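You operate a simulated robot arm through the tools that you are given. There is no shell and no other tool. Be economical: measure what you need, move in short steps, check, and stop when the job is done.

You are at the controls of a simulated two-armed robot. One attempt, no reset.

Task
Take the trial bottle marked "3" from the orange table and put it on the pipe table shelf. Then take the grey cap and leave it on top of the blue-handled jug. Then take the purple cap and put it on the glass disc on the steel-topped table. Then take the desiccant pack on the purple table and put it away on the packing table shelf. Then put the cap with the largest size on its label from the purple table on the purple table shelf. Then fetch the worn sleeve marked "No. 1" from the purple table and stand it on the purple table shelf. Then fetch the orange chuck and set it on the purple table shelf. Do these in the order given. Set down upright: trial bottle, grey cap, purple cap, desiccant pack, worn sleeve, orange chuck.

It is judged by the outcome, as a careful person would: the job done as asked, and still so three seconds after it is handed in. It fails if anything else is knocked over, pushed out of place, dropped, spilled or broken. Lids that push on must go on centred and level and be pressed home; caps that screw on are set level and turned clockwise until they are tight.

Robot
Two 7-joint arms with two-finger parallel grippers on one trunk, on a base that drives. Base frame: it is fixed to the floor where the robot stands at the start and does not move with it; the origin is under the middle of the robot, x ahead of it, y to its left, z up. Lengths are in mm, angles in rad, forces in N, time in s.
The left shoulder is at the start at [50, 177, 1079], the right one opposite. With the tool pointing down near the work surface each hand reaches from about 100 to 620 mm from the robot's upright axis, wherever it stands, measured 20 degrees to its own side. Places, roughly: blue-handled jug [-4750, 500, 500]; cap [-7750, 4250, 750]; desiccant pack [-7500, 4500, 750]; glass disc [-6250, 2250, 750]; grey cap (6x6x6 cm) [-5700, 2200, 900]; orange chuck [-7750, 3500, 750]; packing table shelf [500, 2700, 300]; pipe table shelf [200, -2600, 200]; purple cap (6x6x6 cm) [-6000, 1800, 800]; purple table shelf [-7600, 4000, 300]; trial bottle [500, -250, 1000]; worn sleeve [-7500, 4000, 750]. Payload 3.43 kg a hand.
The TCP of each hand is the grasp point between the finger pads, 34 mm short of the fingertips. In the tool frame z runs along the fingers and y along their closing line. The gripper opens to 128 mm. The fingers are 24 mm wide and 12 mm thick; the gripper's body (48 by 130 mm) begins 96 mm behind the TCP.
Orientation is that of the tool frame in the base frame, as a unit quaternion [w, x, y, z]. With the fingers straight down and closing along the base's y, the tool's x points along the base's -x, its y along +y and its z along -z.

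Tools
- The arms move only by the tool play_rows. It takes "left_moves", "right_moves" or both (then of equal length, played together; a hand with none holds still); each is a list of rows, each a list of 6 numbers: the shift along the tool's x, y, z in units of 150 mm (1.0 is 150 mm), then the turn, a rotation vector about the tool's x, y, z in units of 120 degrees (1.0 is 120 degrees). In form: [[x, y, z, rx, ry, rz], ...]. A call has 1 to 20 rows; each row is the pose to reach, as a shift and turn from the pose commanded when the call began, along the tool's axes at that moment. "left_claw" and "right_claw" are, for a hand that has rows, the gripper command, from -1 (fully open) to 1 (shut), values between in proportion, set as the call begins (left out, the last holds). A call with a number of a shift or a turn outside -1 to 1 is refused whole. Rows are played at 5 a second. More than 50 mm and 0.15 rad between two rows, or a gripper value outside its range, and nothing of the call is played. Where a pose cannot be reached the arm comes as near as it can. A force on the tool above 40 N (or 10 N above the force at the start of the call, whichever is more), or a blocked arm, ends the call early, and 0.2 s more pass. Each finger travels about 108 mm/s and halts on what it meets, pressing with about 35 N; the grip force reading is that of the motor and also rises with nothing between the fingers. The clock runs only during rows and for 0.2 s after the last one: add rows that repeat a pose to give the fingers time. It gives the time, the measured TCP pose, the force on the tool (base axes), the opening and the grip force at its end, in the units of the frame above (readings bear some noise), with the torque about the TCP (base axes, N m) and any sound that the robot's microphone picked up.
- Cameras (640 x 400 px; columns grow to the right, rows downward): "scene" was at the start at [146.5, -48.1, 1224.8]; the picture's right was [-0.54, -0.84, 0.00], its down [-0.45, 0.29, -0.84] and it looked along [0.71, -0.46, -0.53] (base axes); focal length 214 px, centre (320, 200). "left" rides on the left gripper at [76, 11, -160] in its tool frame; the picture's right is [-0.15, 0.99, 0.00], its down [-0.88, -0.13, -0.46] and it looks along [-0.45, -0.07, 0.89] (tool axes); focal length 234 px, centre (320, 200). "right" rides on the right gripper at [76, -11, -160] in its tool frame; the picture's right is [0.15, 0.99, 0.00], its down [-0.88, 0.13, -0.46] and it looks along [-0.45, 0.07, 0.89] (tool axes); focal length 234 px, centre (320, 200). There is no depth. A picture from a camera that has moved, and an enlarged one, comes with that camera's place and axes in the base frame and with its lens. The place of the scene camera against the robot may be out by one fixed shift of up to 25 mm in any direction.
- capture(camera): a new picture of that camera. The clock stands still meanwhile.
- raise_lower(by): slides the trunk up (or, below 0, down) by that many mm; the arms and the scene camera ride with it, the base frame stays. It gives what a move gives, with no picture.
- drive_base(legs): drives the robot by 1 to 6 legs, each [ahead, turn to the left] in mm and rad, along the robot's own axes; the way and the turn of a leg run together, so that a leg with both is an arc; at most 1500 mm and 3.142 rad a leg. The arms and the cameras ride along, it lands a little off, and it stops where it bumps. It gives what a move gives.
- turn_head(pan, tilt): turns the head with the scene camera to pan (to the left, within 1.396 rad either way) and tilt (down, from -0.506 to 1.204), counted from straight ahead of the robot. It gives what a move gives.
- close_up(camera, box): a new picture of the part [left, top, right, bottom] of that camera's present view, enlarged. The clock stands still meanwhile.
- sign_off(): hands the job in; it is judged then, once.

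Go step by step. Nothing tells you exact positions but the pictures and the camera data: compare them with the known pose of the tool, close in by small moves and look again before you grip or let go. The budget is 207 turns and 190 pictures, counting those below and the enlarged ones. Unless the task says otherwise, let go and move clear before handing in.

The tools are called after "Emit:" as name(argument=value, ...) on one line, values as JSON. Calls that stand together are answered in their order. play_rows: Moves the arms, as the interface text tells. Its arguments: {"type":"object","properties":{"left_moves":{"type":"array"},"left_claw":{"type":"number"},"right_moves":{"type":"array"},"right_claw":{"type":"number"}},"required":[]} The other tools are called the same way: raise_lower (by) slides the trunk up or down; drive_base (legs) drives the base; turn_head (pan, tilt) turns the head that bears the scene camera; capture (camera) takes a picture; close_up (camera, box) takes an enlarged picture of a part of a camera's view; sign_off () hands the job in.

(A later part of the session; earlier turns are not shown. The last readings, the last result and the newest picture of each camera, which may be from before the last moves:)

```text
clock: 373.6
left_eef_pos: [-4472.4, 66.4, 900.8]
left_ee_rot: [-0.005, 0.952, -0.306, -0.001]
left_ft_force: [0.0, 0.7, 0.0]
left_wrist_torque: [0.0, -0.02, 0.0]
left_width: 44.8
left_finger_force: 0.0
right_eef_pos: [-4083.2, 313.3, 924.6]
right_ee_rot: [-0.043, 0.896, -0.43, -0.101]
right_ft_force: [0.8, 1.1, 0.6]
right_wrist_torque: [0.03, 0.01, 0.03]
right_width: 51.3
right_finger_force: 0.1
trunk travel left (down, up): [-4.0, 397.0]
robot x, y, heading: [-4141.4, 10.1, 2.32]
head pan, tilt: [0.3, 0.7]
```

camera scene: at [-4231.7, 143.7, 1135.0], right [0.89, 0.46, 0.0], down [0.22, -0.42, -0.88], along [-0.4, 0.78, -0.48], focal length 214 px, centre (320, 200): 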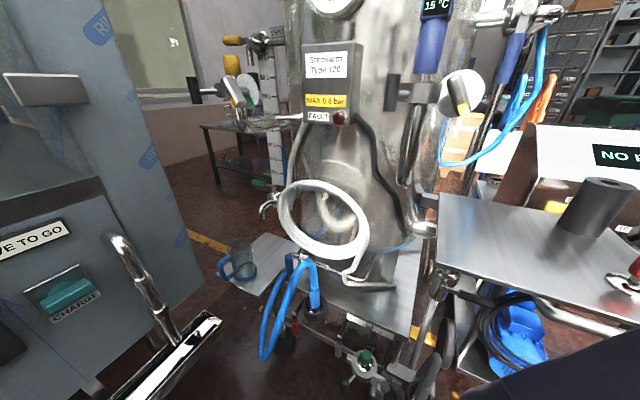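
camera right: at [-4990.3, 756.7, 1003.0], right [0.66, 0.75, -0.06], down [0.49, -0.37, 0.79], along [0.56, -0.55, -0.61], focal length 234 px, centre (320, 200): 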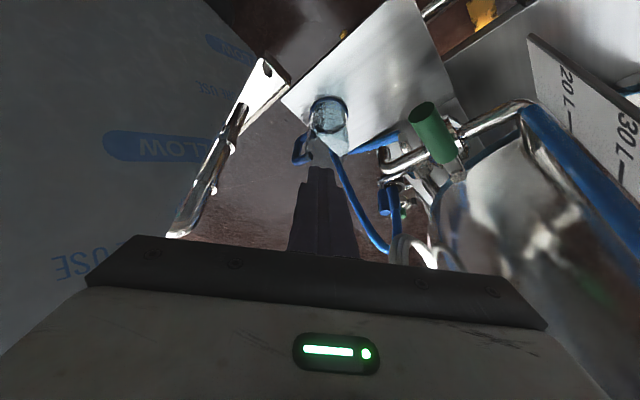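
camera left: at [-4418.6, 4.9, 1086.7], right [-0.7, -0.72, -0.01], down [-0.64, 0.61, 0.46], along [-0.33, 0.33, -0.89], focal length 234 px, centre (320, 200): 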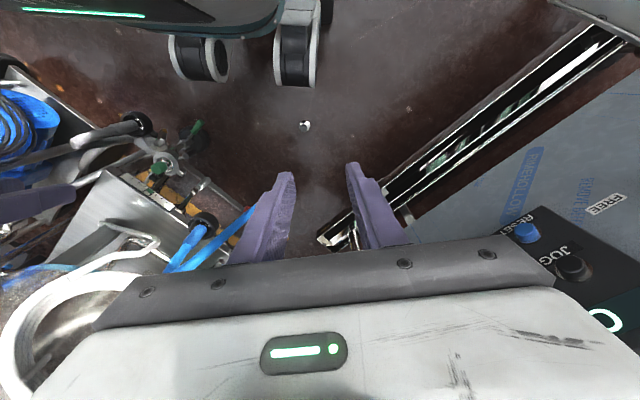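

Now I'll lower the left hand over the cap.

Emit:
play_rows(left_moves=[[-0.17, -0.15, 0, 0, 0, 0], [-0.34, -0.3, 0, 0, 0, 0], [-0.51, -0.46, 0, 0, 0, 0], [-0.675, -0.613, 0, 0, 0, 0], [-0.675, -0.613, 0.33, 0, 0, 0], [-0.675, -0.613, 0.66, 0, 0, 0], [-0.675, -0.613, 1.0, 0, 0, 0]], left_claw=0.1)

Emit:
play_rows(left_moves=[[0, 0, 0.33, 0, 0, 0], [0, 0, 0.66, 0, 0, 0], [0, 0, 1.0, 0, 0, 0]])

Emit:
play_rows(left_moves=[[0, 0, 0.33, 0, 0, 0], [0, 0, 0.66, 0, 0, 0], [0, 0, 1.0, 0, 0, 0]])

Emit:
play_rows(left_moves=[[0, 0, 0.33, 0, 0, 0], [0, 0, 0.66, 0, 0, 0], [0, 0, 1.0, 0, 0, 0]])

Emit:
capture(camera="left")

```text
refused: row 7 steps farther than a row can; nothing moved
```

```text
refused: row 3 steps farther than a row can; nothing moved
```

```text
refused: row 3 steps farther than a row can; nothing moved
```

```text
refused: row 3 steps farther than a row can; nothing moved
```

```text
53 pictures are left
camera left: at [-4418.1, 10.7, 1059.0], right [-0.7, -0.72, -0.01], down [-0.64, 0.61, 0.46], along [-0.33, 0.33, -0.89], focal length 234 px, centre (320, 200)
```

left: 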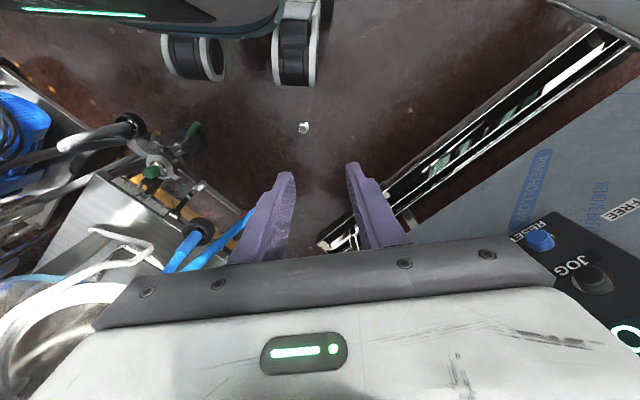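

Emit:
play_rows(left_moves=[[-0.17, -0.15, 0, 0, 0, 0], [-0.34, -0.3, 0, 0, 0, 0], [-0.51, -0.46, 0, 0, 0, 0], [-0.65, -0.61, 0, 0, 0, 0], [-0.65, -0.61, 0.32, 0, 0, 0], [-0.65, -0.61, 0.64, 0, 0, 0], [-0.65, -0.61, 0.95, 0, 0, 0]], left_claw=0.1)

Emit:
play_rows(left_moves=[[0, 0, 0.32, 0, 0, 0], [0, 0, 0.64, 0, 0, 0], [0, 0, 0.95, 0, 0, 0]])

Emit:
play_rows(left_moves=[[0, 0, 0.32, 0, 0, 0], [0, 0, 0.64, 0, 0, 0], [0, 0, 0.95, 0, 0, 0]])

Emit:
play_rows(left_moves=[[0, 0, 0.32, 0, 0, 0], [0, 0, 0.64, 0, 0, 0], [0, 0, 0.95, 0, 0, 0]])

Emit:
capture(camera="left")

```text
clock: 375.2
left_eef_pos: [-4498.5, 198.8, 761.4]
left_ee_rot: [-0.005, 0.952, -0.306, -0.001]
left_ft_force: [-0.5, 0.2, 0.3]
left_wrist_torque: [0.03, -0.01, 0.01]
left_width: 57.9
left_finger_force: 0.0
right_eef_pos: [-4083.8, 314.0, 923.6]
right_ee_rot: [-0.044, 0.896, -0.43, -0.101]
right_ft_force: [0.9, -0.4, -0.7]
right_wrist_torque: [0.03, 0.0, 0.0]
right_width: 51.2
right_finger_force: 0.2
trunk travel left (down, up): [-4.0, 397.0]
robot x, y, heading: [-4142.4, 9.9, 2.325]
head pan, tilt: [0.3, 0.7]
```

```text
clock: 376.0
left_eef_pos: [-4499.3, 200.5, 619.2]
left_ee_rot: [-0.006, 0.952, -0.306, 0.0]
left_ft_force: [-0.1, -0.3, 0.7]
left_wrist_torque: [0.02, 0.02, -0.02]
left_width: 57.6
left_finger_force: 0.1
right_eef_pos: [-4083.7, 313.6, 925.3]
right_ee_rot: [-0.044, 0.896, -0.431, -0.099]
right_ft_force: [0.2, -0.6, -0.2]
right_wrist_torque: [-0.02, 0.0, 0.01]
right_width: 51.3
right_finger_force: 0.0
trunk travel left (down, up): [-4.0, 397.0]
robot x, y, heading: [-4145.0, 15.6, 2.323]
head pan, tilt: [0.3, 0.7]
```

```text
clock: 376.8
left_eef_pos: [-4500.3, 199.1, 474.1]
left_ee_rot: [-0.006, 0.952, -0.306, -0.001]
left_ft_force: [0.1, 0.3, 0.2]
left_wrist_torque: [0.02, 0.01, 0.0]
left_width: 57.6
left_finger_force: 0.1
right_eef_pos: [-4083.2, 313.3, 923.8]
right_ee_rot: [-0.043, 0.896, -0.431, -0.102]
right_ft_force: [-0.3, 1.1, -0.5]
right_wrist_torque: [-0.02, -0.02, -0.02]
right_width: 51.2
right_finger_force: 0.2
trunk travel left (down, up): [-4.0, 397.0]
robot x, y, heading: [-4144.4, 12.8, 2.323]
head pan, tilt: [0.3, 0.7]
```

```text
clock: 377.6
left_eef_pos: [-4499.5, 203.4, 329.6]
left_ee_rot: [-0.006, 0.952, -0.306, 0.0]
left_ft_force: [0.6, 0.7, -0.3]
left_wrist_torque: [-0.03, 0.02, -0.02]
left_width: 57.7
left_finger_force: 0.1
right_eef_pos: [-4084.6, 313.4, 924.7]
right_ee_rot: [-0.044, 0.896, -0.43, -0.101]
right_ft_force: [0.8, -0.2, -1.4]
right_wrist_torque: [0.0, 0.0, 0.0]
right_width: 51.1
right_finger_force: 0.0
trunk travel left (down, up): [-4.0, 397.0]
robot x, y, heading: [-4143.3, 12.2, 2.32]
head pan, tilt: [0.3, 0.7]
```

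```text
52 pictures are left
camera left: at [-4444.6, 148.6, 488.3], right [-0.7, -0.72, -0.01], down [-0.64, 0.61, 0.46], along [-0.33, 0.33, -0.89], focal length 234 px, centre (320, 200)
```

left: 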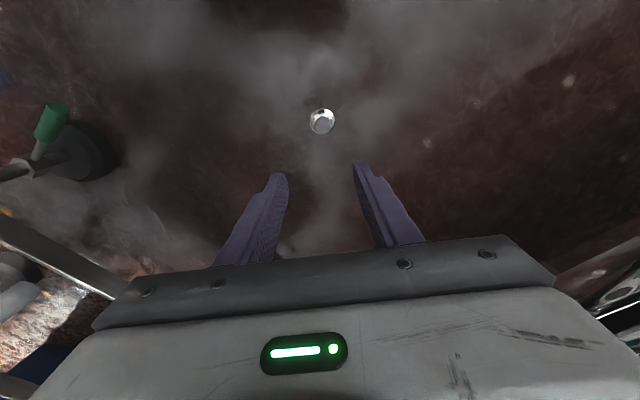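

Emit:
play_rows(left_moves=[[-0.01, 0, 0.32, 0, 0, 0], [-0.01, 0, 0.64, 0, 0, 0], [-0.01, 0, 0.95, 0, 0, 0]])

Emit:
play_rows(left_moves=[[0.0, 0, 0.2, 0, 0, 0], [0.0, 0, 0.4, 0, 0, 0], [0, 0, 0.58, 0, 0, 0], [0, 0, 0.58, 0, 0, 0]])

Emit:
close_up(camera="left", box=[240, 120, 400, 240])

```text
clock: 378.4
left_eef_pos: [-4498.7, 203.9, 189.3]
left_ee_rot: [-0.006, 0.952, -0.307, -0.001]
left_ft_force: [-0.3, 0.0, 0.1]
left_wrist_torque: [0.03, -0.04, 0.0]
left_width: 57.5
left_finger_force: 0.2
right_eef_pos: [-4082.9, 313.4, 924.4]
right_ee_rot: [-0.044, 0.896, -0.43, -0.1]
right_ft_force: [0.1, 0.2, 1.2]
right_wrist_torque: [0.01, 0.0, 0.0]
right_width: 51.3
right_finger_force: 0.1
trunk travel left (down, up): [-4.0, 397.0]
robot x, y, heading: [-4144.2, 11.6, 2.317]
head pan, tilt: [0.3, 0.7]
```

```text
clock: 379.4
left_eef_pos: [-4499.0, 205.2, 100.0]
left_ee_rot: [-0.005, 0.952, -0.307, 0.001]
left_ft_force: [0.1, 0.5, 0.1]
left_wrist_torque: [0.05, -0.04, -0.01]
left_width: 57.7
left_finger_force: 0.0
right_eef_pos: [-4083.7, 312.8, 923.7]
right_ee_rot: [-0.044, 0.896, -0.431, -0.1]
right_ft_force: [-0.1, -1.0, 0.4]
right_wrist_torque: [0.05, 0.02, -0.03]
right_width: 51.4
right_finger_force: 0.1
trunk travel left (down, up): [-4.0, 397.0]
robot x, y, heading: [-4144.8, 11.1, 2.323]
head pan, tilt: [0.3, 0.7]
```

```text
3.33 times, centred on (320, 180) of left
camera zoom: at [-4443.7, 149.3, 257.9], right [-0.7, -0.72, -0.01], down [-0.64, 0.61, 0.46], along [-0.32, 0.33, -0.89], focal length 781 px, centre (320, 267)
```

zoom: 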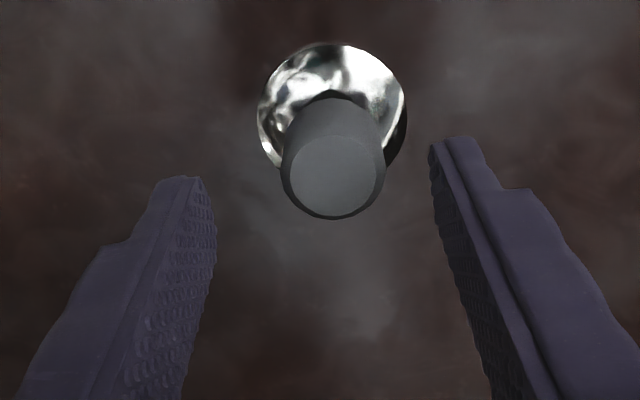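

Emit:
play_rows(left_moves=[[0.02, 0.018, 0.12, 0, 0, 0], [0.02, 0.018, 0.24, 0, 0, 0], [0.02, 0.018, 0.3, 0, 0, 0], [0.02, 0.018, 0.3, 0, 0, 0]])

Emit:
play_rows(left_moves=[[0, 0, 0, 0, 0, 0], [0, 0, 0, 0, 0, 0], [0, 0, 0, 0, 0, 0]], left_claw=1)

Emit:
play_rows(left_moves=[[0, 0, -0.2, 0, 0, 0], [0, 0, -0.5, 0, 0, 0], [0, 0, -0.8, 0, 0, 0], [0, 0, -0.95, 0, 0, 0]])

Emit:
close_up(camera="left", box=[240, 120, 400, 240])

```text
clock: 380.4
left_eef_pos: [-4496.1, 197.0, 91.8]
left_ee_rot: [-0.005, 0.952, -0.305, 0.0]
left_ft_force: [1.0, 0.2, 1.0]
left_wrist_torque: [0.02, -0.01, -0.01]
left_width: 57.7
left_finger_force: 0.0
left hand out of reach, approached as far as the arm can: row 1, 2, 3, 4
right_eef_pos: [-4082.4, 313.9, 923.5]
right_ee_rot: [-0.044, 0.896, -0.431, -0.101]
right_ft_force: [1.5, 0.5, 0.4]
right_wrist_torque: [0.01, -0.03, 0.0]
right_width: 51.2
right_finger_force: 0.1
trunk travel left (down, up): [-4.0, 397.0]
robot x, y, heading: [-4142.3, 7.9, 2.317]
head pan, tilt: [0.3, 0.7]
```

```text
clock: 381.2
left_eef_pos: [-4496.4, 197.3, 91.7]
left_ee_rot: [-0.004, 0.952, -0.306, 0.0]
left_ft_force: [0.2, 0.2, 0.2]
left_wrist_torque: [0.0, 0.0, 0.0]
left_width: 0.3
left_finger_force: 32.9
right_eef_pos: [-4083.2, 313.0, 923.5]
right_ee_rot: [-0.044, 0.896, -0.431, -0.101]
right_ft_force: [0.7, 0.4, 0.6]
right_wrist_torque: [0.0, 0.0, -0.01]
right_width: 51.2
right_finger_force: 0.0
trunk travel left (down, up): [-4.0, 397.0]
robot x, y, heading: [-4141.3, 8.3, 2.324]
head pan, tilt: [0.3, 0.7]
```

```text
clock: 382.2
left_eef_pos: [-4496.1, 196.1, 234.3]
left_ee_rot: [-0.005, 0.952, -0.306, -0.001]
left_ft_force: [-0.4, -0.5, -0.3]
left_wrist_torque: [0.04, 0.01, -0.02]
left_width: 0.0
left_finger_force: 33.3
right_eef_pos: [-4082.3, 314.6, 923.9]
right_ee_rot: [-0.045, 0.896, -0.431, -0.1]
right_ft_force: [0.5, -0.2, -0.1]
right_wrist_torque: [-0.01, -0.01, 0.0]
right_width: 51.0
right_finger_force: 0.2
trunk travel left (down, up): [-4.0, 397.0]
robot x, y, heading: [-4141.5, 12.3, 2.32]
head pan, tilt: [0.3, 0.7]
```

```text
3.33 times, centred on (320, 180) of left
camera zoom: at [-4441.5, 141.0, 393.1], right [-0.69, -0.72, -0.01], down [-0.64, 0.61, 0.46], along [-0.33, 0.33, -0.89], focal length 781 px, centre (320, 267)
```

zoom: 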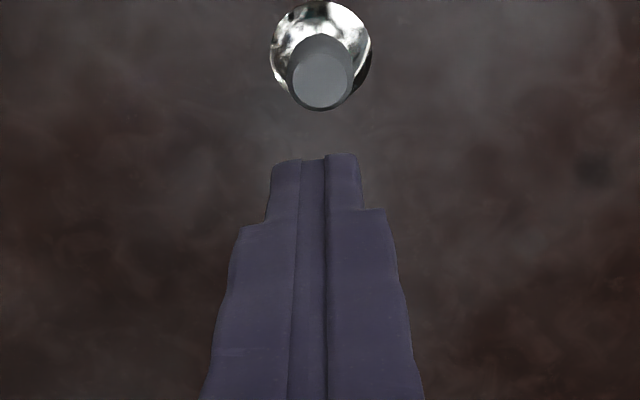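

Just out of reach vertically, and the cap is still standing. I'll drive 80 mm closer and bring the hand back over it.

Emit:
drive_base(legs=[[85, 0]])

Emit:
play_rows(left_moves=[[0.2, 0, 0, 0, 0, 0], [0.4, 0, 0, 0, 0, 0], [0.53, -0.02, 0, 0, 0, 0], [0.53, -0.02, 0, 0, 0, 0]], left_claw=0.1)

Emit:
close_up(camera="left", box=[240, 90, 400, 210])

```text
clock: 383.3
left_eef_pos: [-4553.7, 258.0, 234.5]
left_ee_rot: [-0.005, 0.952, -0.306, 0.0]
left_ft_force: [-0.4, -0.2, -0.1]
left_wrist_torque: [0.03, -0.03, 0.02]
left_width: 0.0
left_finger_force: 32.8
right_eef_pos: [-4140.4, 374.5, 923.9]
right_ee_rot: [-0.043, 0.895, -0.431, -0.101]
right_ft_force: [0.3, 0.0, -0.3]
right_wrist_torque: [0.01, 0.0, 0.01]
right_width: 51.1
right_finger_force: 0.0
trunk travel left (down, up): [-4.0, 397.0]
robot x, y, heading: [-4200.4, 74.7, 2.319]
head pan, tilt: [0.3, 0.7]
```

```text
clock: 383.8
left_eef_pos: [-4541.0, 233.5, 235.3]
left_ee_rot: [0.0, 0.952, -0.307, -0.017]
left_ft_force: [-19.0, -4.9, 8.5]
left_wrist_torque: [0.22, -3.87, -1.55]
left_width: 57.8
left_finger_force: 0.0
right_eef_pos: [-4139.9, 374.4, 924.9]
right_ee_rot: [-0.045, 0.896, -0.431, -0.1]
right_ft_force: [-0.8, 0.2, 0.5]
right_wrist_torque: [0.02, 0.01, 0.03]
right_width: 51.3
right_finger_force: 0.0
trunk travel left (down, up): [-4.0, 397.0]
robot x, y, heading: [-4200.3, 71.5, 2.318]
head pan, tilt: [0.3, 0.7]
stopped in row 2 (left hand): the force on the tool passed its limit (the readings are from after the stop); the commanded pose is now the measured one
```

```text
3.33 times, centred on (320, 150) of left
camera zoom: at [-4480.9, 178.2, 391.8], right [-0.7, -0.72, 0.02], down [-0.62, 0.62, 0.48], along [-0.36, 0.33, -0.88], focal length 781 px, centre (320, 367)
```

zoom: 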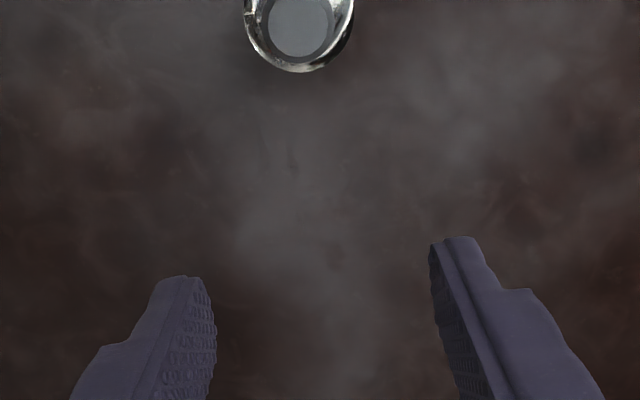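

The hand's camera met my base. I'll move forward a little and turn the hand 90° so the camera hangs to the side, letting the hand work closer in.

Emit:
play_rows(left_moves=[[-0.15, 0, 0, 0, 0, 0], [-0.3, 0, -0.1, 0, 0, 0.06], [-0.3, 0, -0.1, 0, 0, 0.13], [-0.3, 0, -0.1, 0, 0, 0.2], [-0.3, 0, -0.1, 0, 0, 0.27], [-0.3, 0, -0.1, 0, 0, 0.34], [-0.3, 0, -0.1, 0, 0, 0.41], [-0.3, 0, -0.1, 0, 0, 0.48], [-0.3, 0, -0.1, 0, 0, 0.55], [-0.3, 0, -0.1, 0, 0, 0.62], [-0.3, 0, -0.1, 0, 0, 0.69], [-0.3, 0, -0.1, 0, 0, 0.75], [-0.3, 0, -0.1, 0, 0, 0.75]])

Emit:
capture(camera="left")

```text
clock: 386.6
left_eef_pos: [-4572.0, 257.9, 251.6]
left_ee_rot: [-0.009, -0.456, 0.89, 0.011]
left_ft_force: [-0.4, -1.0, -0.2]
left_wrist_torque: [-0.03, 0.0, -0.02]
left_width: 57.5
left_finger_force: 0.0
right_eef_pos: [-4139.8, 374.6, 924.4]
right_ee_rot: [-0.044, 0.896, -0.431, -0.101]
right_ft_force: [0.2, 0.4, -1.3]
right_wrist_torque: [0.0, -0.01, -0.01]
right_width: 51.2
right_finger_force: 0.1
trunk travel left (down, up): [-4.0, 397.0]
robot x, y, heading: [-4199.9, 71.5, 2.318]
head pan, tilt: [0.3, 0.7]
```

```text
48 pictures are left
camera left: at [-4620.3, 200.5, 410.5], right [-0.72, 0.7, 0.03], down [0.63, 0.63, 0.45], along [0.29, 0.34, -0.89], focal length 234 px, centre (320, 200)
```

left: 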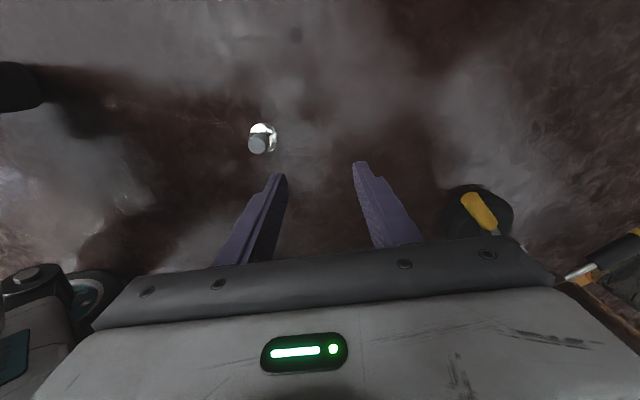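

The rotation worked. I'll move over the cap now.

Emit:
play_rows(left_moves=[[0.01, -0.2, 0, 0.0131, -0.003, 0], [0.02, -0.4, 0, 0.0131, -0.003, 0], [0.027, -0.61, 0, 0.0131, -0.003, 0], [0.027, -0.61, 0.2, 0.0131, -0.003, 0], [0.027, -0.61, 0.5, 0.0131, -0.003, 0], [0.027, -0.61, 0.8, 0.0131, -0.003, 0], [0.027, -0.61, 0.95, 0.0131, -0.003, 0]])

Emit:
close_up(camera="left", box=[240, 110, 400, 230])

```text
clock: 387.5
left_eef_pos: [-4524.2, 188.6, 245.9]
left_ee_rot: [-0.025, -0.449, 0.893, -0.004]
left_ft_force: [-46.8, -68.4, 55.9]
left_wrist_torque: [9.11, -10.2, -4.96]
left_width: 57.6
left_finger_force: 0.0
right_eef_pos: [-4138.9, 373.4, 925.1]
right_ee_rot: [-0.045, 0.896, -0.431, -0.101]
right_ft_force: [-0.1, -0.2, -0.3]
right_wrist_torque: [-0.02, -0.01, 0.0]
right_width: 51.2
right_finger_force: 0.1
trunk travel left (down, up): [-4.0, 397.0]
robot x, y, heading: [-4199.5, 73.8, 2.324]
head pan, tilt: [0.3, 0.7]
stopped in row 4 (left hand): the force on the tool passed its limit (the readings are from after the stop); the commanded pose is now the measured one
```

```text
3.33 times, centred on (320, 170) of left
camera zoom: at [-4572.2, 138.6, 408.3], right [-0.71, 0.71, 0.01], down [0.65, 0.64, 0.41], along [0.29, 0.3, -0.91], focal length 781 px, centre (320, 300)
```

zoom: 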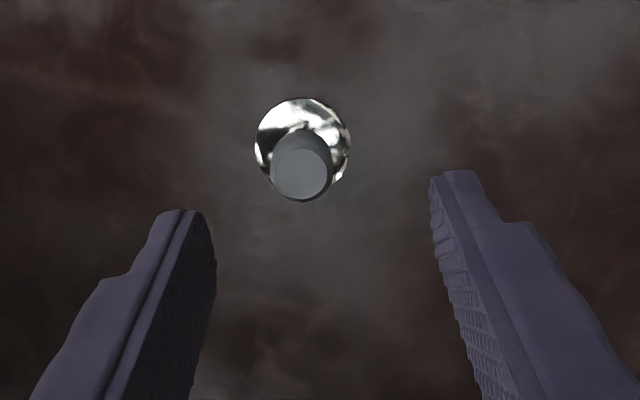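

That's my own body again. I'll relieve it, back the base off 45 mm, and aim for a reach of about 345 mm.

Emit:
play_rows(left_moves=[[0, 0.15, -0.05, 0, 0, 0], [0, 0.3, -0.05, 0, 0, 0], [0, 0.3, -0.05, 0, 0, 0]])

Emit:
drive_base(legs=[[-45, 0]])

Emit:
raise_lower(by=-4)

Emit:
capture(camera="left")

```text
clock: 387.7
left_eef_pos: [-4536.8, 177.4, 242.3]
left_ee_rot: [-0.038, -0.444, 0.895, -0.012]
left_ft_force: [-48.4, -45.8, 33.9]
left_wrist_torque: [6.17, -9.17, -3.92]
left_width: 57.9
left_finger_force: 0.1
right_eef_pos: [-4139.7, 374.0, 925.4]
right_ee_rot: [-0.045, 0.896, -0.431, -0.101]
right_ft_force: [-0.4, -0.4, 0.1]
right_wrist_torque: [0.04, 0.01, -0.03]
right_width: 51.2
right_finger_force: 0.0
trunk travel left (down, up): [-4.0, 397.0]
robot x, y, heading: [-4197.4, 72.7, 2.316]
head pan, tilt: [0.3, 0.7]
stopped in row 1 (left hand): the force on the tool passed its limit (the readings are from after the stop); the commanded pose is now the measured one
```

```text
clock: 388.6
left_eef_pos: [-4506.3, 149.2, 242.1]
left_ee_rot: [-0.036, -0.45, 0.892, -0.01]
left_ft_force: [-60.9, -12.7, 0.4]
left_wrist_torque: [1.78, -8.71, -1.65]
left_width: 57.6
left_finger_force: 0.0
right_eef_pos: [-4109.8, 340.9, 924.6]
right_ee_rot: [-0.045, 0.895, -0.432, -0.101]
right_ft_force: [-0.1, -1.3, -0.5]
right_wrist_torque: [0.0, 0.05, 0.02]
right_width: 51.3
right_finger_force: 0.1
trunk travel left (down, up): [-4.0, 397.0]
robot x, y, heading: [-4171.8, 38.2, 2.32]
head pan, tilt: [0.3, 0.7]
```

```text
clock: 389.2
left_eef_pos: [-4507.0, 148.6, 237.4]
left_ee_rot: [-0.038, -0.45, 0.892, -0.008]
left_ft_force: [-4.0, 3.1, -1.5]
left_wrist_torque: [-0.4, -0.45, 0.2]
left_width: 57.5
left_finger_force: 0.2
right_eef_pos: [-4108.1, 342.0, 920.3]
right_ee_rot: [-0.045, 0.895, -0.432, -0.101]
right_ft_force: [-0.7, 0.3, 0.5]
right_wrist_torque: [-0.01, 0.01, 0.02]
right_width: 51.3
right_finger_force: 0.0
trunk travel left (down, up): [0.0, 401.0]
robot x, y, heading: [-4170.4, 41.3, 2.316]
head pan, tilt: [0.3, 0.7]
```

```text
46 pictures are left
camera left: at [-4551.9, 102.0, 402.3], right [-0.71, 0.71, 0.01], down [0.65, 0.65, 0.39], along [0.27, 0.28, -0.92], focal length 234 px, centre (320, 200)
```

left: 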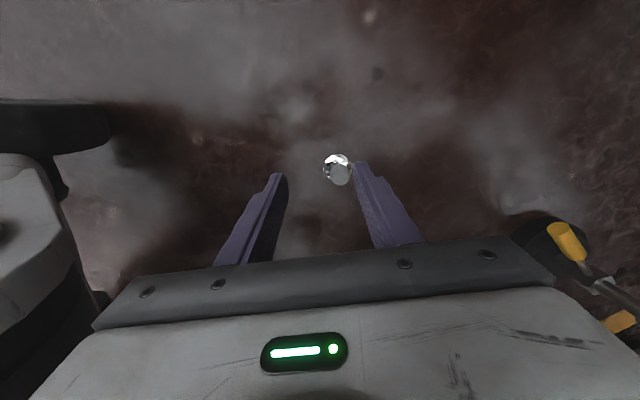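

Emit:
play_rows(left_moves=[[-0.1, 0.08, -0.05, 0.005, -0.018, 0], [-0.2, 0.13, -0.05, 0.0098, -0.0357, 0], [-0.297, 0.17, 0, 0.0098, -0.0357, 0], [-0.297, 0.17, 0.3, 0.0098, -0.0357, 0], [-0.297, 0.17, 0.6, 0.0098, -0.0357, 0], [-0.297, 0.17, 0.8, 0.0098, -0.0357, 0], [-0.297, 0.17, 0.8, 0.0098, -0.0357, 0]])

Emit:
close_up(camera="left", box=[240, 110, 400, 230])

```text
clock: 390.8
left_eef_pos: [-4505.5, 195.9, 168.4]
left_ee_rot: [0.0, -0.45, 0.893, 0.001]
left_ft_force: [0.5, -0.7, -0.1]
left_wrist_torque: [0.01, 0.02, 0.0]
left_width: 57.7
left_finger_force: 0.0
left hand out of reach, approached as far as the arm can: row 5, 6, 7
right_eef_pos: [-4109.0, 343.0, 920.3]
right_ee_rot: [-0.044, 0.895, -0.431, -0.1]
right_ft_force: [0.9, -0.7, 0.2]
right_wrist_torque: [0.0, 0.01, 0.0]
right_width: 51.2
right_finger_force: 0.0
trunk travel left (down, up): [0.0, 401.0]
robot x, y, heading: [-4168.3, 39.3, 2.316]
head pan, tilt: [0.3, 0.7]
```

```text
3.33 times, centred on (320, 170) of left
camera zoom: at [-4560.2, 141.3, 326.2], right [-0.71, 0.71, 0.0], down [0.63, 0.63, 0.46], along [0.32, 0.32, -0.89], focal length 781 px, centre (320, 300)
```

zoom: 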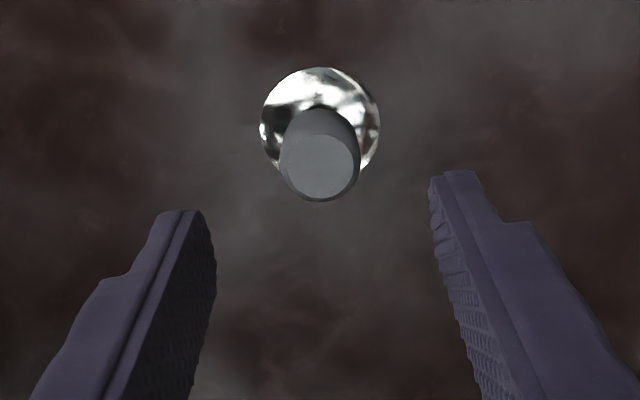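

This yaw limits how low the hand can go. The earlier yaw reached lower, so I'll go back to it with the cap at about 362 mm ahead.

Emit:
play_rows(left_moves=[[0, 0.15, -0.25, 0, 0, 0], [0, 0.3, -0.45, 0, 0, 0], [0, 0.3, -0.45, 0, 0, -0.07], [0, 0.3, -0.45, 0, 0, -0.14], [0, 0.3, -0.45, 0, 0, -0.21], [0, 0.3, -0.45, 0, 0, -0.28], [0, 0.3, -0.45, 0, 0, -0.35], [0, 0.3, -0.45, 0, 0, -0.42], [0, 0.3, -0.45, 0, 0, -0.49], [0, 0.3, -0.45, 0, 0, -0.56], [0, 0.3, -0.45, 0, 0, -0.63], [0, 0.3, -0.45, 0, 0, -0.7], [0, 0.3, -0.45, 0, 0, -0.75], [0, 0.3, -0.45, 0, 0, -0.75]])

Emit:
drive_base(legs=[[-20, 0]])

```text
clock: 393.8
left_eef_pos: [-4540.4, 220.9, 234.1]
left_ee_rot: [0.0, 0.95, -0.313, 0.001]
left_ft_force: [-0.2, 0.0, 0.1]
left_wrist_torque: [0.03, 0.01, -0.01]
left_width: 57.6
left_finger_force: 0.1
left hand out of reach, approached as far as the arm can: row 1, 2
right_eef_pos: [-4109.9, 341.3, 920.1]
right_ee_rot: [-0.044, 0.896, -0.431, -0.1]
right_ft_force: [0.0, -0.8, 0.1]
right_wrist_torque: [-0.02, 0.02, -0.02]
right_width: 51.2
right_finger_force: 0.1
trunk travel left (down, up): [0.0, 401.0]
robot x, y, heading: [-4168.0, 39.8, 2.321]
head pan, tilt: [0.3, 0.7]
```

```text
clock: 394.6
left_eef_pos: [-4527.2, 206.6, 234.0]
left_ee_rot: [0.001, 0.949, -0.314, 0.002]
left_ft_force: [0.2, 0.1, 0.3]
left_wrist_torque: [0.0, 0.01, -0.01]
left_width: 57.5
left_finger_force: 0.0
right_eef_pos: [-4094.4, 326.3, 919.8]
right_ee_rot: [-0.045, 0.895, -0.432, -0.1]
right_ft_force: [-0.2, -0.1, 0.5]
right_wrist_torque: [0.0, 0.02, 0.01]
right_width: 51.2
right_finger_force: 0.0
trunk travel left (down, up): [0.0, 401.0]
robot x, y, heading: [-4158.2, 24.0, 2.316]
head pan, tilt: [0.3, 0.7]
```

Emit:
play_rows(left_moves=[[0.1, -0.04, 0.1, 0, 0, 0], [0.17, -0.072, 0.3, 0, 0, 0], [0.17, -0.072, 0.6, 0, 0, 0], [0.17, -0.072, 0.88, 0, 0, 0], [0.17, -0.072, 0.88, 0, 0, 0]])

Emit:
close_up(camera="left", box=[240, 120, 400, 240])

```text
clock: 395.8
left_eef_pos: [-4497.6, 202.5, 102.3]
left_ee_rot: [0.0, 0.95, -0.313, 0.001]
left_ft_force: [0.4, 0.1, 0.5]
left_wrist_torque: [-0.01, 0.01, -0.03]
left_width: 57.5
left_finger_force: 0.0
right_eef_pos: [-4095.1, 327.1, 920.1]
right_ee_rot: [-0.044, 0.895, -0.432, -0.101]
right_ft_force: [-1.0, -0.3, -1.3]
right_wrist_torque: [-0.01, 0.0, 0.01]
right_width: 51.4
right_finger_force: 0.1
trunk travel left (down, up): [0.0, 401.0]
robot x, y, heading: [-4153.7, 24.3, 2.321]
head pan, tilt: [0.3, 0.7]
```

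```text
3.33 times, centred on (320, 180) of left
camera zoom: at [-4443.7, 147.6, 262.1], right [-0.71, -0.71, 0.0], down [-0.63, 0.63, 0.45], along [-0.32, 0.32, -0.89], focal length 781 px, centre (320, 267)
```

zoom: 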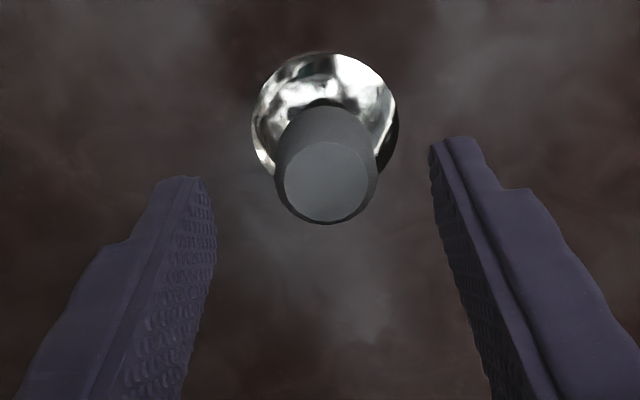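

Emit:
play_rows(left_moves=[[0, 0.01, 0.1, 0, 0, 0], [0, 0.01, 0.18, 0, 0, 0], [0, 0.01, 0.24, 0, 0, 0], [0, 0.01, 0.28, 0, 0, 0], [0, 0.01, 0.28, 0, 0, 0]])

```text
clock: 397.0
left_eef_pos: [-4498.8, 192.7, 76.6]
left_ee_rot: [0.002, 0.949, -0.314, 0.0]
left_ft_force: [-0.6, -0.4, 0.6]
left_wrist_torque: [0.01, -0.02, 0.0]
left_width: 57.4
left_finger_force: 0.0
left hand out of reach, approached as far as the arm can: row 2, 3, 4, 5
right_eef_pos: [-4095.9, 326.5, 920.6]
right_ee_rot: [-0.044, 0.896, -0.431, -0.101]
right_ft_force: [0.3, -0.2, 0.6]
right_wrist_torque: [-0.03, 0.0, 0.02]
right_width: 51.0
right_finger_force: 0.0
trunk travel left (down, up): [0.0, 401.0]
robot x, y, heading: [-4158.8, 25.2, 2.319]
head pan, tilt: [0.3, 0.7]
```

Emit:
play_rows(left_moves=[[-0.01, -0.03, 0, 0, 0, 0], [-0.02, -0.055, 0.01, 0, 0, 0], [-0.02, -0.055, 0.01, 0, 0, 0]])

Emit:
close_up(camera="left", box=[240, 120, 400, 240])

```text
clock: 397.8
left_eef_pos: [-4501.9, 199.4, 79.7]
left_ee_rot: [0.0, 0.95, -0.313, -0.003]
left_ft_force: [-0.3, 0.5, -0.3]
left_wrist_torque: [0.0, -0.01, 0.02]
left_width: 57.3
left_finger_force: 0.1
left hand out of reach, approached as far as the arm can: row 2, 3
right_eef_pos: [-4094.0, 325.6, 920.4]
right_ee_rot: [-0.045, 0.895, -0.432, -0.101]
right_ft_force: [-0.4, -0.6, -0.5]
right_wrist_torque: [-0.01, -0.02, -0.02]
right_width: 51.5
right_finger_force: 0.0
trunk travel left (down, up): [0.0, 401.0]
robot x, y, heading: [-4153.5, 21.5, 2.316]
head pan, tilt: [0.3, 0.7]
```

```text
3.33 times, centred on (320, 180) of left
camera zoom: at [-4447.1, 144.6, 237.1], right [-0.71, -0.71, 0.0], down [-0.63, 0.63, 0.46], along [-0.33, 0.32, -0.89], focal length 781 px, centre (320, 267)
```

zoom: 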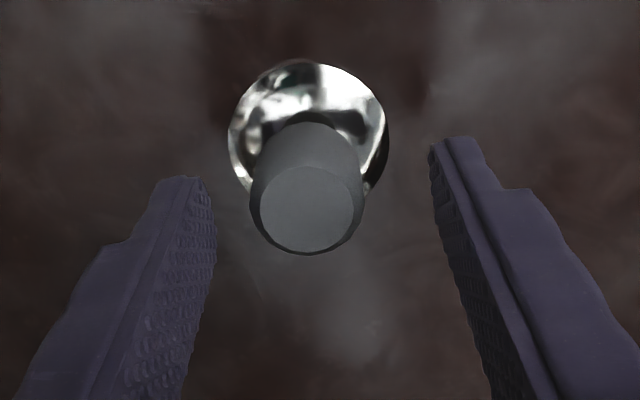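

Centred within 4 mm, with about 15 mm of knob overlap. Gripping now.

Emit:
play_rows(left_moves=[[0, 0, 0, 0, 0, 0], [0, 0, 0, 0, 0, 0], [0, 0, 0, 0, 0, 0], [0, 0, 0, 0, 0, 0]], left_claw=1)

Emit:
play_rows(left_moves=[[0, 0, -0.1, 0, 0, 0], [0, 0, -0.3, 0, 0, 0], [0, 0, -0.6, 0, 0, 0], [0, 0, -0.9, 0, 0, 0]])

Emit:
close_up(camera="left", box=[240, 120, 400, 240])

```text
clock: 398.8
left_eef_pos: [-4502.2, 200.0, 78.9]
left_ee_rot: [0.0, 0.95, -0.313, -0.002]
left_ft_force: [-0.6, -0.8, 0.8]
left_wrist_torque: [-0.09, 0.06, 0.02]
left_width: 29.0
left_finger_force: 35.5
right_eef_pos: [-4095.9, 327.1, 920.2]
right_ee_rot: [-0.043, 0.896, -0.431, -0.1]
right_ft_force: [0.0, -0.1, -0.2]
right_wrist_torque: [-0.03, 0.0, 0.01]
right_width: 51.0
right_finger_force: 0.2
trunk travel left (down, up): [0.0, 401.0]
robot x, y, heading: [-4154.1, 23.0, 2.319]
head pan, tilt: [0.3, 0.7]
```

```text
clock: 399.8
left_eef_pos: [-4497.6, 196.3, 210.8]
left_ee_rot: [0.002, 0.95, -0.313, 0.001]
left_ft_force: [0.5, 0.0, -1.3]
left_wrist_torque: [0.03, 0.02, 0.01]
left_width: 28.9
left_finger_force: 35.7
right_eef_pos: [-4095.1, 326.5, 919.4]
right_ee_rot: [-0.044, 0.896, -0.431, -0.101]
right_ft_force: [0.3, 0.1, 0.3]
right_wrist_torque: [-0.02, 0.02, -0.04]
right_width: 51.1
right_finger_force: 0.0
trunk travel left (down, up): [0.0, 401.0]
robot x, y, heading: [-4156.8, 24.6, 2.318]
head pan, tilt: [0.3, 0.7]
```

```text
3.33 times, centred on (320, 180) of left
camera zoom: at [-4443.5, 142.8, 370.6], right [-0.71, -0.71, 0.0], down [-0.63, 0.63, 0.45], along [-0.32, 0.32, -0.89], focal length 781 px, centre (320, 267)
```

zoom: 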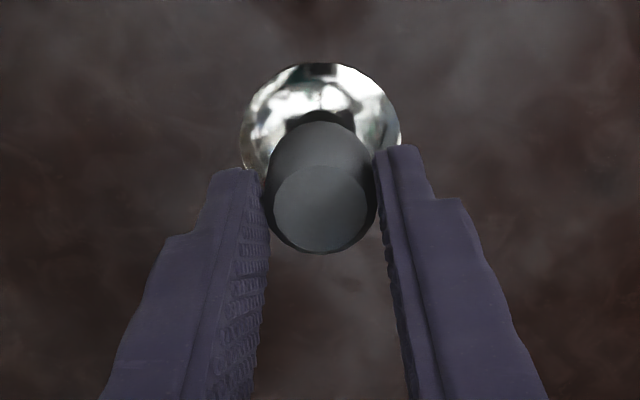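

Got it again, at full knob width. The cap bottom is about 79 mm below the TCP. I'll raise the arm and move to a placing position on this side of the jug.

Emit:
raise_lower(by=150)

Emit:
play_rows(left_moves=[[0, 0, -0.3, 0, 0, 0], [0, 0, -0.6, 0, 0, 0], [0, 0, -0.9, 0, 0, 0]])

Emit:
play_rows(left_moves=[[0, 0, -0.3, 0, 0, 0], [0, 0, -0.6, 0, 0, 0], [0, 0, -0.9, 0, 0, 0]])

Emit:
play_rows(left_moves=[[0, 0, -0.3, 0, 0, 0], [0, 0, -0.6, 0, 0, 0], [0, 0, -0.9, 0, 0, 0], [0, 0, -1, 0, 0, 0]])

Emit:
drive_base(legs=[[0, 0.19], [207, 0], [0, -0.2]])

Emit:
turn_head(pan=0.0, tilt=0.5)

Emit:
capture(camera="scene")

```text
clock: 401.5
left_eef_pos: [-4497.5, 197.2, 360.4]
left_ee_rot: [0.001, 0.949, -0.314, 0.001]
left_ft_force: [0.3, 1.0, -1.9]
left_wrist_torque: [-0.01, 0.0, -0.02]
left_width: 29.2
left_finger_force: 35.7
right_eef_pos: [-4095.7, 326.9, 1071.2]
right_ee_rot: [-0.043, 0.896, -0.431, -0.101]
right_ft_force: [0.0, -0.1, 0.9]
right_wrist_torque: [0.01, -0.01, -0.01]
right_width: 51.5
right_finger_force: 0.1
trunk travel left (down, up): [-150.0, 251.0]
robot x, y, heading: [-4155.9, 26.8, 2.321]
head pan, tilt: [0.3, 0.7]
```

```text
clock: 402.3
left_eef_pos: [-4501.9, 198.6, 498.6]
left_ee_rot: [0.002, 0.949, -0.314, 0.001]
left_ft_force: [-0.2, -1.0, -1.0]
left_wrist_torque: [0.03, 0.01, -0.03]
left_width: 28.8
left_finger_force: 35.0
right_eef_pos: [-4095.0, 326.1, 1069.3]
right_ee_rot: [-0.045, 0.895, -0.432, -0.1]
right_ft_force: [0.5, -0.3, 1.0]
right_wrist_torque: [0.03, 0.01, 0.0]
right_width: 51.1
right_finger_force: 0.0
trunk travel left (down, up): [-150.0, 251.0]
robot x, y, heading: [-4157.7, 21.1, 2.313]
head pan, tilt: [0.3, 0.7]
```

```text
clock: 403.1
left_eef_pos: [-4499.3, 198.9, 632.6]
left_ee_rot: [0.001, 0.949, -0.314, 0.0]
left_ft_force: [0.3, 1.2, -1.7]
left_wrist_torque: [0.02, 0.04, 0.03]
left_width: 28.9
left_finger_force: 35.5
right_eef_pos: [-4095.6, 327.6, 1069.8]
right_ee_rot: [-0.044, 0.896, -0.431, -0.101]
right_ft_force: [0.2, 0.4, 0.4]
right_wrist_torque: [0.01, -0.03, -0.02]
right_width: 51.3
right_finger_force: 0.1
trunk travel left (down, up): [-150.0, 251.0]
robot x, y, heading: [-4161.7, 24.2, 2.314]
head pan, tilt: [0.3, 0.7]
```

```text
clock: 404.1
left_eef_pos: [-4500.2, 200.0, 783.4]
left_ee_rot: [0.001, 0.949, -0.314, 0.002]
left_ft_force: [-0.1, -0.2, -1.2]
left_wrist_torque: [0.04, -0.02, -0.02]
left_width: 28.8
left_finger_force: 35.3
right_eef_pos: [-4094.1, 326.6, 1071.0]
right_ee_rot: [-0.044, 0.896, -0.431, -0.1]
right_ft_force: [0.2, 0.5, 0.5]
right_wrist_torque: [0.02, 0.0, 0.02]
right_width: 51.3
right_finger_force: 0.1
trunk travel left (down, up): [-150.0, 251.0]
robot x, y, heading: [-4156.0, 23.1, 2.319]
head pan, tilt: [0.3, 0.7]
```

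```text
clock: 406.4
left_eef_pos: [-4680.7, 244.9, 782.2]
left_ee_rot: [0.002, 0.975, -0.222, 0.002]
left_ft_force: [-0.4, -0.7, -1.3]
left_wrist_torque: [-0.01, 0.03, 0.03]
left_width: 29.2
left_finger_force: 35.2
right_eef_pos: [-4304.4, 443.1, 1070.7]
right_ee_rot: [-0.036, 0.933, -0.343, -0.102]
right_ft_force: [1.3, -1.4, 2.1]
right_wrist_torque: [0.15, 0.04, -0.03]
right_width: 51.4
right_finger_force: 0.1
trunk travel left (down, up): [-150.0, 251.0]
robot x, y, heading: [-4310.0, 137.3, 2.514]
head pan, tilt: [0.3, 0.7]
stopped in leg 2: the force on the tool passed its limit (the readings are from after the stop); the commanded pose is now the measured one
```

```text
clock: 407.2
left_eef_pos: [-4681.8, 244.3, 781.5]
left_ee_rot: [0.001, 0.975, -0.222, 0.001]
left_ft_force: [-0.8, -0.6, -0.6]
left_wrist_torque: [0.02, 0.0, 0.03]
left_width: 28.9
left_finger_force: 35.1
right_eef_pos: [-4302.7, 443.2, 1070.3]
right_ee_rot: [-0.037, 0.933, -0.344, -0.102]
right_ft_force: [1.2, -1.4, 1.9]
right_wrist_torque: [0.19, 0.07, -0.02]
right_width: 51.3
right_finger_force: 0.0
trunk travel left (down, up): [-150.0, 251.0]
robot x, y, heading: [-4304.6, 134.4, 2.51]
head pan, tilt: [0.0, 0.499]
```

```text
41 pictures are left
camera scene: at [-4438.6, 232.4, 1130.9], right [0.59, 0.81, 0.0], down [0.39, -0.28, -0.88], along [-0.71, 0.52, -0.48], focal length 214 px, centre (320, 200)
```

scene: 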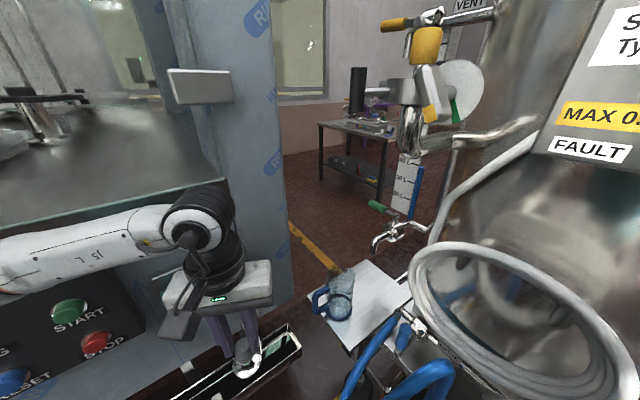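

I'll check the jug closely from this side.

Emit:
close_up(camera="scene", box=[290, 250, 400, 340])

```text
4.44 times, centred on (345, 295) of scene
camera zoom: at [-4438.6, 232.4, 1130.9], right [0.59, 0.81, 0.0], down [0.39, -0.28, -0.88], along [-0.71, 0.52, -0.48], focal length 953 px, centre (209, -222)
```

zoom: 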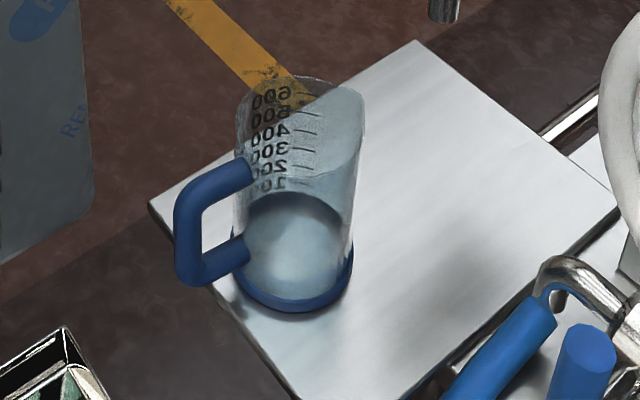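

The jug is upright, at about (-4775, 550). I'll pull the right arm back from the tank, then turn and creep into reach.

Emit:
play_rows(right_moves=[[0.2, 0, 0, 0, 0, 0], [0.4, 0, 0, 0, 0, 0], [0.6, 0, 0, 0, 0, 0]])

Emit:
drive_base(legs=[[0, -0.21], [35, 0]])

Emit:
capture(camera="left")

```text
clock: 408.0
left_eef_pos: [-4681.6, 243.6, 782.2]
left_ee_rot: [0.002, 0.975, -0.221, 0.002]
left_ft_force: [0.5, -0.9, -1.2]
left_wrist_torque: [0.0, -0.01, -0.01]
left_width: 28.8
left_finger_force: 35.3
right_eef_pos: [-4257.4, 398.2, 1053.6]
right_ee_rot: [-0.035, 0.933, -0.344, -0.102]
right_ft_force: [1.2, 0.3, -0.4]
right_wrist_torque: [-0.02, 0.03, 0.01]
right_width: 51.1
right_finger_force: 0.0
right hand out of reach, approached as far as the arm can: row 1, 2, 3
trunk travel left (down, up): [-150.0, 251.0]
robot x, y, heading: [-4311.1, 138.4, 2.508]
head pan, tilt: [0.0, 0.499]
```

```text
clock: 409.0
left_eef_pos: [-4675.0, 276.2, 782.2]
left_ee_rot: [0.001, 0.964, -0.264, 0.003]
left_ft_force: [0.6, 0.5, -1.4]
left_wrist_torque: [0.01, 0.0, -0.02]
left_width: 28.9
left_finger_force: 35.1
right_eef_pos: [-4240.0, 393.0, 1052.9]
right_ee_rot: [-0.04, 0.916, -0.386, -0.102]
right_ft_force: [0.5, -0.1, -0.9]
right_wrist_torque: [-0.01, 0.01, 0.01]
right_width: 51.4
right_finger_force: 0.1
trunk travel left (down, up): [-150.0, 251.0]
robot x, y, heading: [-4315.4, 135.2, 2.424]
head pan, tilt: [0.0, 0.499]
stopped in leg 1: the robot was blocked; the commanded pose is now the measured one
```

```text
39 pictures are left
camera left: at [-4615.3, 226.9, 940.8], right [-0.63, -0.78, 0.0], down [-0.69, 0.56, 0.45], along [-0.35, 0.28, -0.89], focal length 234 px, centre (320, 200)
```

left: 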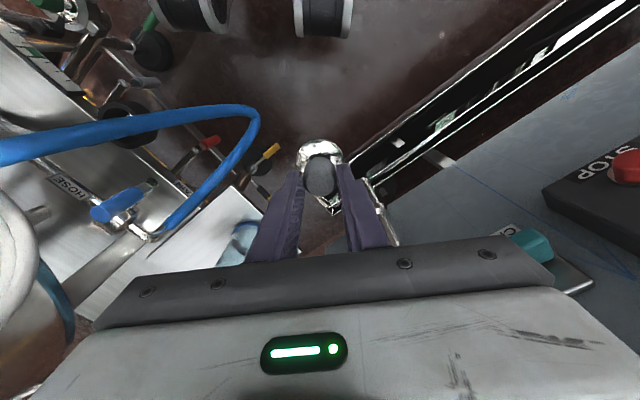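

Emit:
drive_base(legs=[[45, 0]])

Emit:
turn_head(pan=-1.0, tilt=0.55)

Emit:
capture(camera="scene")

```text
clock: 409.9
left_eef_pos: [-4710.1, 306.5, 781.9]
left_ee_rot: [0.001, 0.964, -0.264, 0.002]
left_ft_force: [0.0, -0.3, -1.3]
left_wrist_torque: [0.04, -0.01, 0.0]
left_width: 28.9
left_finger_force: 35.1
right_eef_pos: [-4275.2, 423.6, 1052.7]
right_ee_rot: [-0.04, 0.917, -0.384, -0.1]
right_ft_force: [0.2, 0.7, 0.1]
right_wrist_torque: [0.0, 0.01, -0.03]
right_width: 51.2
right_finger_force: 0.1
trunk travel left (down, up): [-150.0, 251.0]
robot x, y, heading: [-4349.4, 167.0, 2.428]
head pan, tilt: [0.0, 0.499]
```

```text
clock: 411.2
left_eef_pos: [-4709.7, 305.1, 782.0]
left_ee_rot: [0.002, 0.965, -0.264, 0.001]
left_ft_force: [0.3, -0.1, -1.8]
left_wrist_torque: [0.01, -0.01, 0.02]
left_width: 29.0
left_finger_force: 34.9
right_eef_pos: [-4276.1, 423.1, 1053.8]
right_ee_rot: [-0.04, 0.917, -0.385, -0.101]
right_ft_force: [-1.0, 0.9, 0.3]
right_wrist_torque: [0.02, 0.0, 0.01]
right_width: 51.5
right_finger_force: 0.0
trunk travel left (down, up): [-150.0, 251.0]
robot x, y, heading: [-4351.0, 168.3, 2.424]
head pan, tilt: [-1.0, 0.55]
```

```text
38 pictures are left
camera scene: at [-4388.6, 301.3, 1126.3], right [0.99, -0.14, 0.0], down [-0.07, -0.52, -0.85], along [0.12, 0.84, -0.52], focal length 214 px, centre (320, 200)
```

scene: 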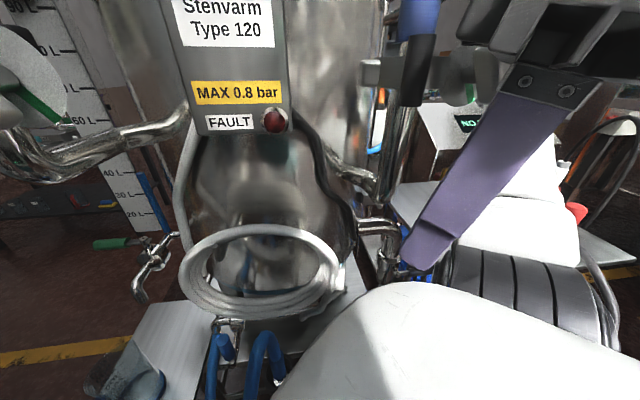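

Now within reach. I'll move toward the jug in two steps with a check in between.

Emit:
play_rows(left_moves=[[-0.15, -0.15, -0.08, 0, 0, 0], [-0.3, -0.3, -0.15, 0, 0, 0], [-0.48, -0.48, -0.15, 0, 0, 0], [-0.66, -0.66, -0.15, 0, 0, 0], [-0.82, -0.82, -0.15, 0, 0, 0], [-0.82, -0.82, -0.15, 0, 0, 0]])

Emit:
capture(camera="left")

```text
clock: 412.6
left_eef_pos: [-4753.4, 475.9, 804.5]
left_ee_rot: [0.0, 0.964, -0.264, 0.002]
left_ft_force: [-0.3, -0.7, -1.8]
left_wrist_torque: [-0.02, 0.01, 0.03]
left_width: 29.0
left_finger_force: 35.2
right_eef_pos: [-4275.5, 424.3, 1052.8]
right_ee_rot: [-0.04, 0.916, -0.385, -0.101]
right_ft_force: [0.2, -0.1, 0.3]
right_wrist_torque: [0.01, 0.0, 0.0]
right_width: 51.3
right_finger_force: 0.0
trunk travel left (down, up): [-150.0, 251.0]
robot x, y, heading: [-4347.0, 163.6, 2.429]
head pan, tilt: [-1.0, 0.55]
```

```text
37 pictures are left
camera left: at [-4693.7, 427.2, 963.9], right [-0.63, -0.78, 0.0], down [-0.69, 0.56, 0.45], along [-0.35, 0.28, -0.89], focal length 234 px, centre (320, 200)
```

left: 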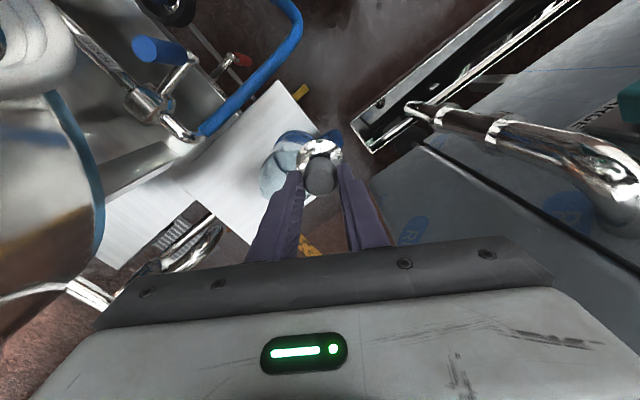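

Emit:
close_up(camera="left", box=[240, 110, 360, 220])

```text
3.64 times, centred on (300, 165) of left
camera zoom: at [-4693.7, 427.2, 963.9], right [-0.63, -0.78, 0.0], down [-0.69, 0.56, 0.45], along [-0.35, 0.28, -0.89], focal length 852 px, centre (393, 327)
```

zoom: 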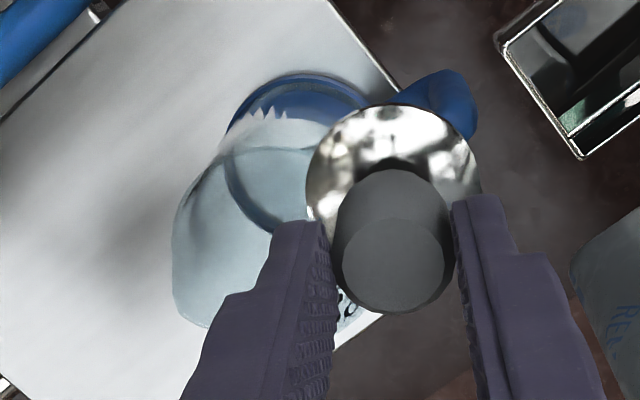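

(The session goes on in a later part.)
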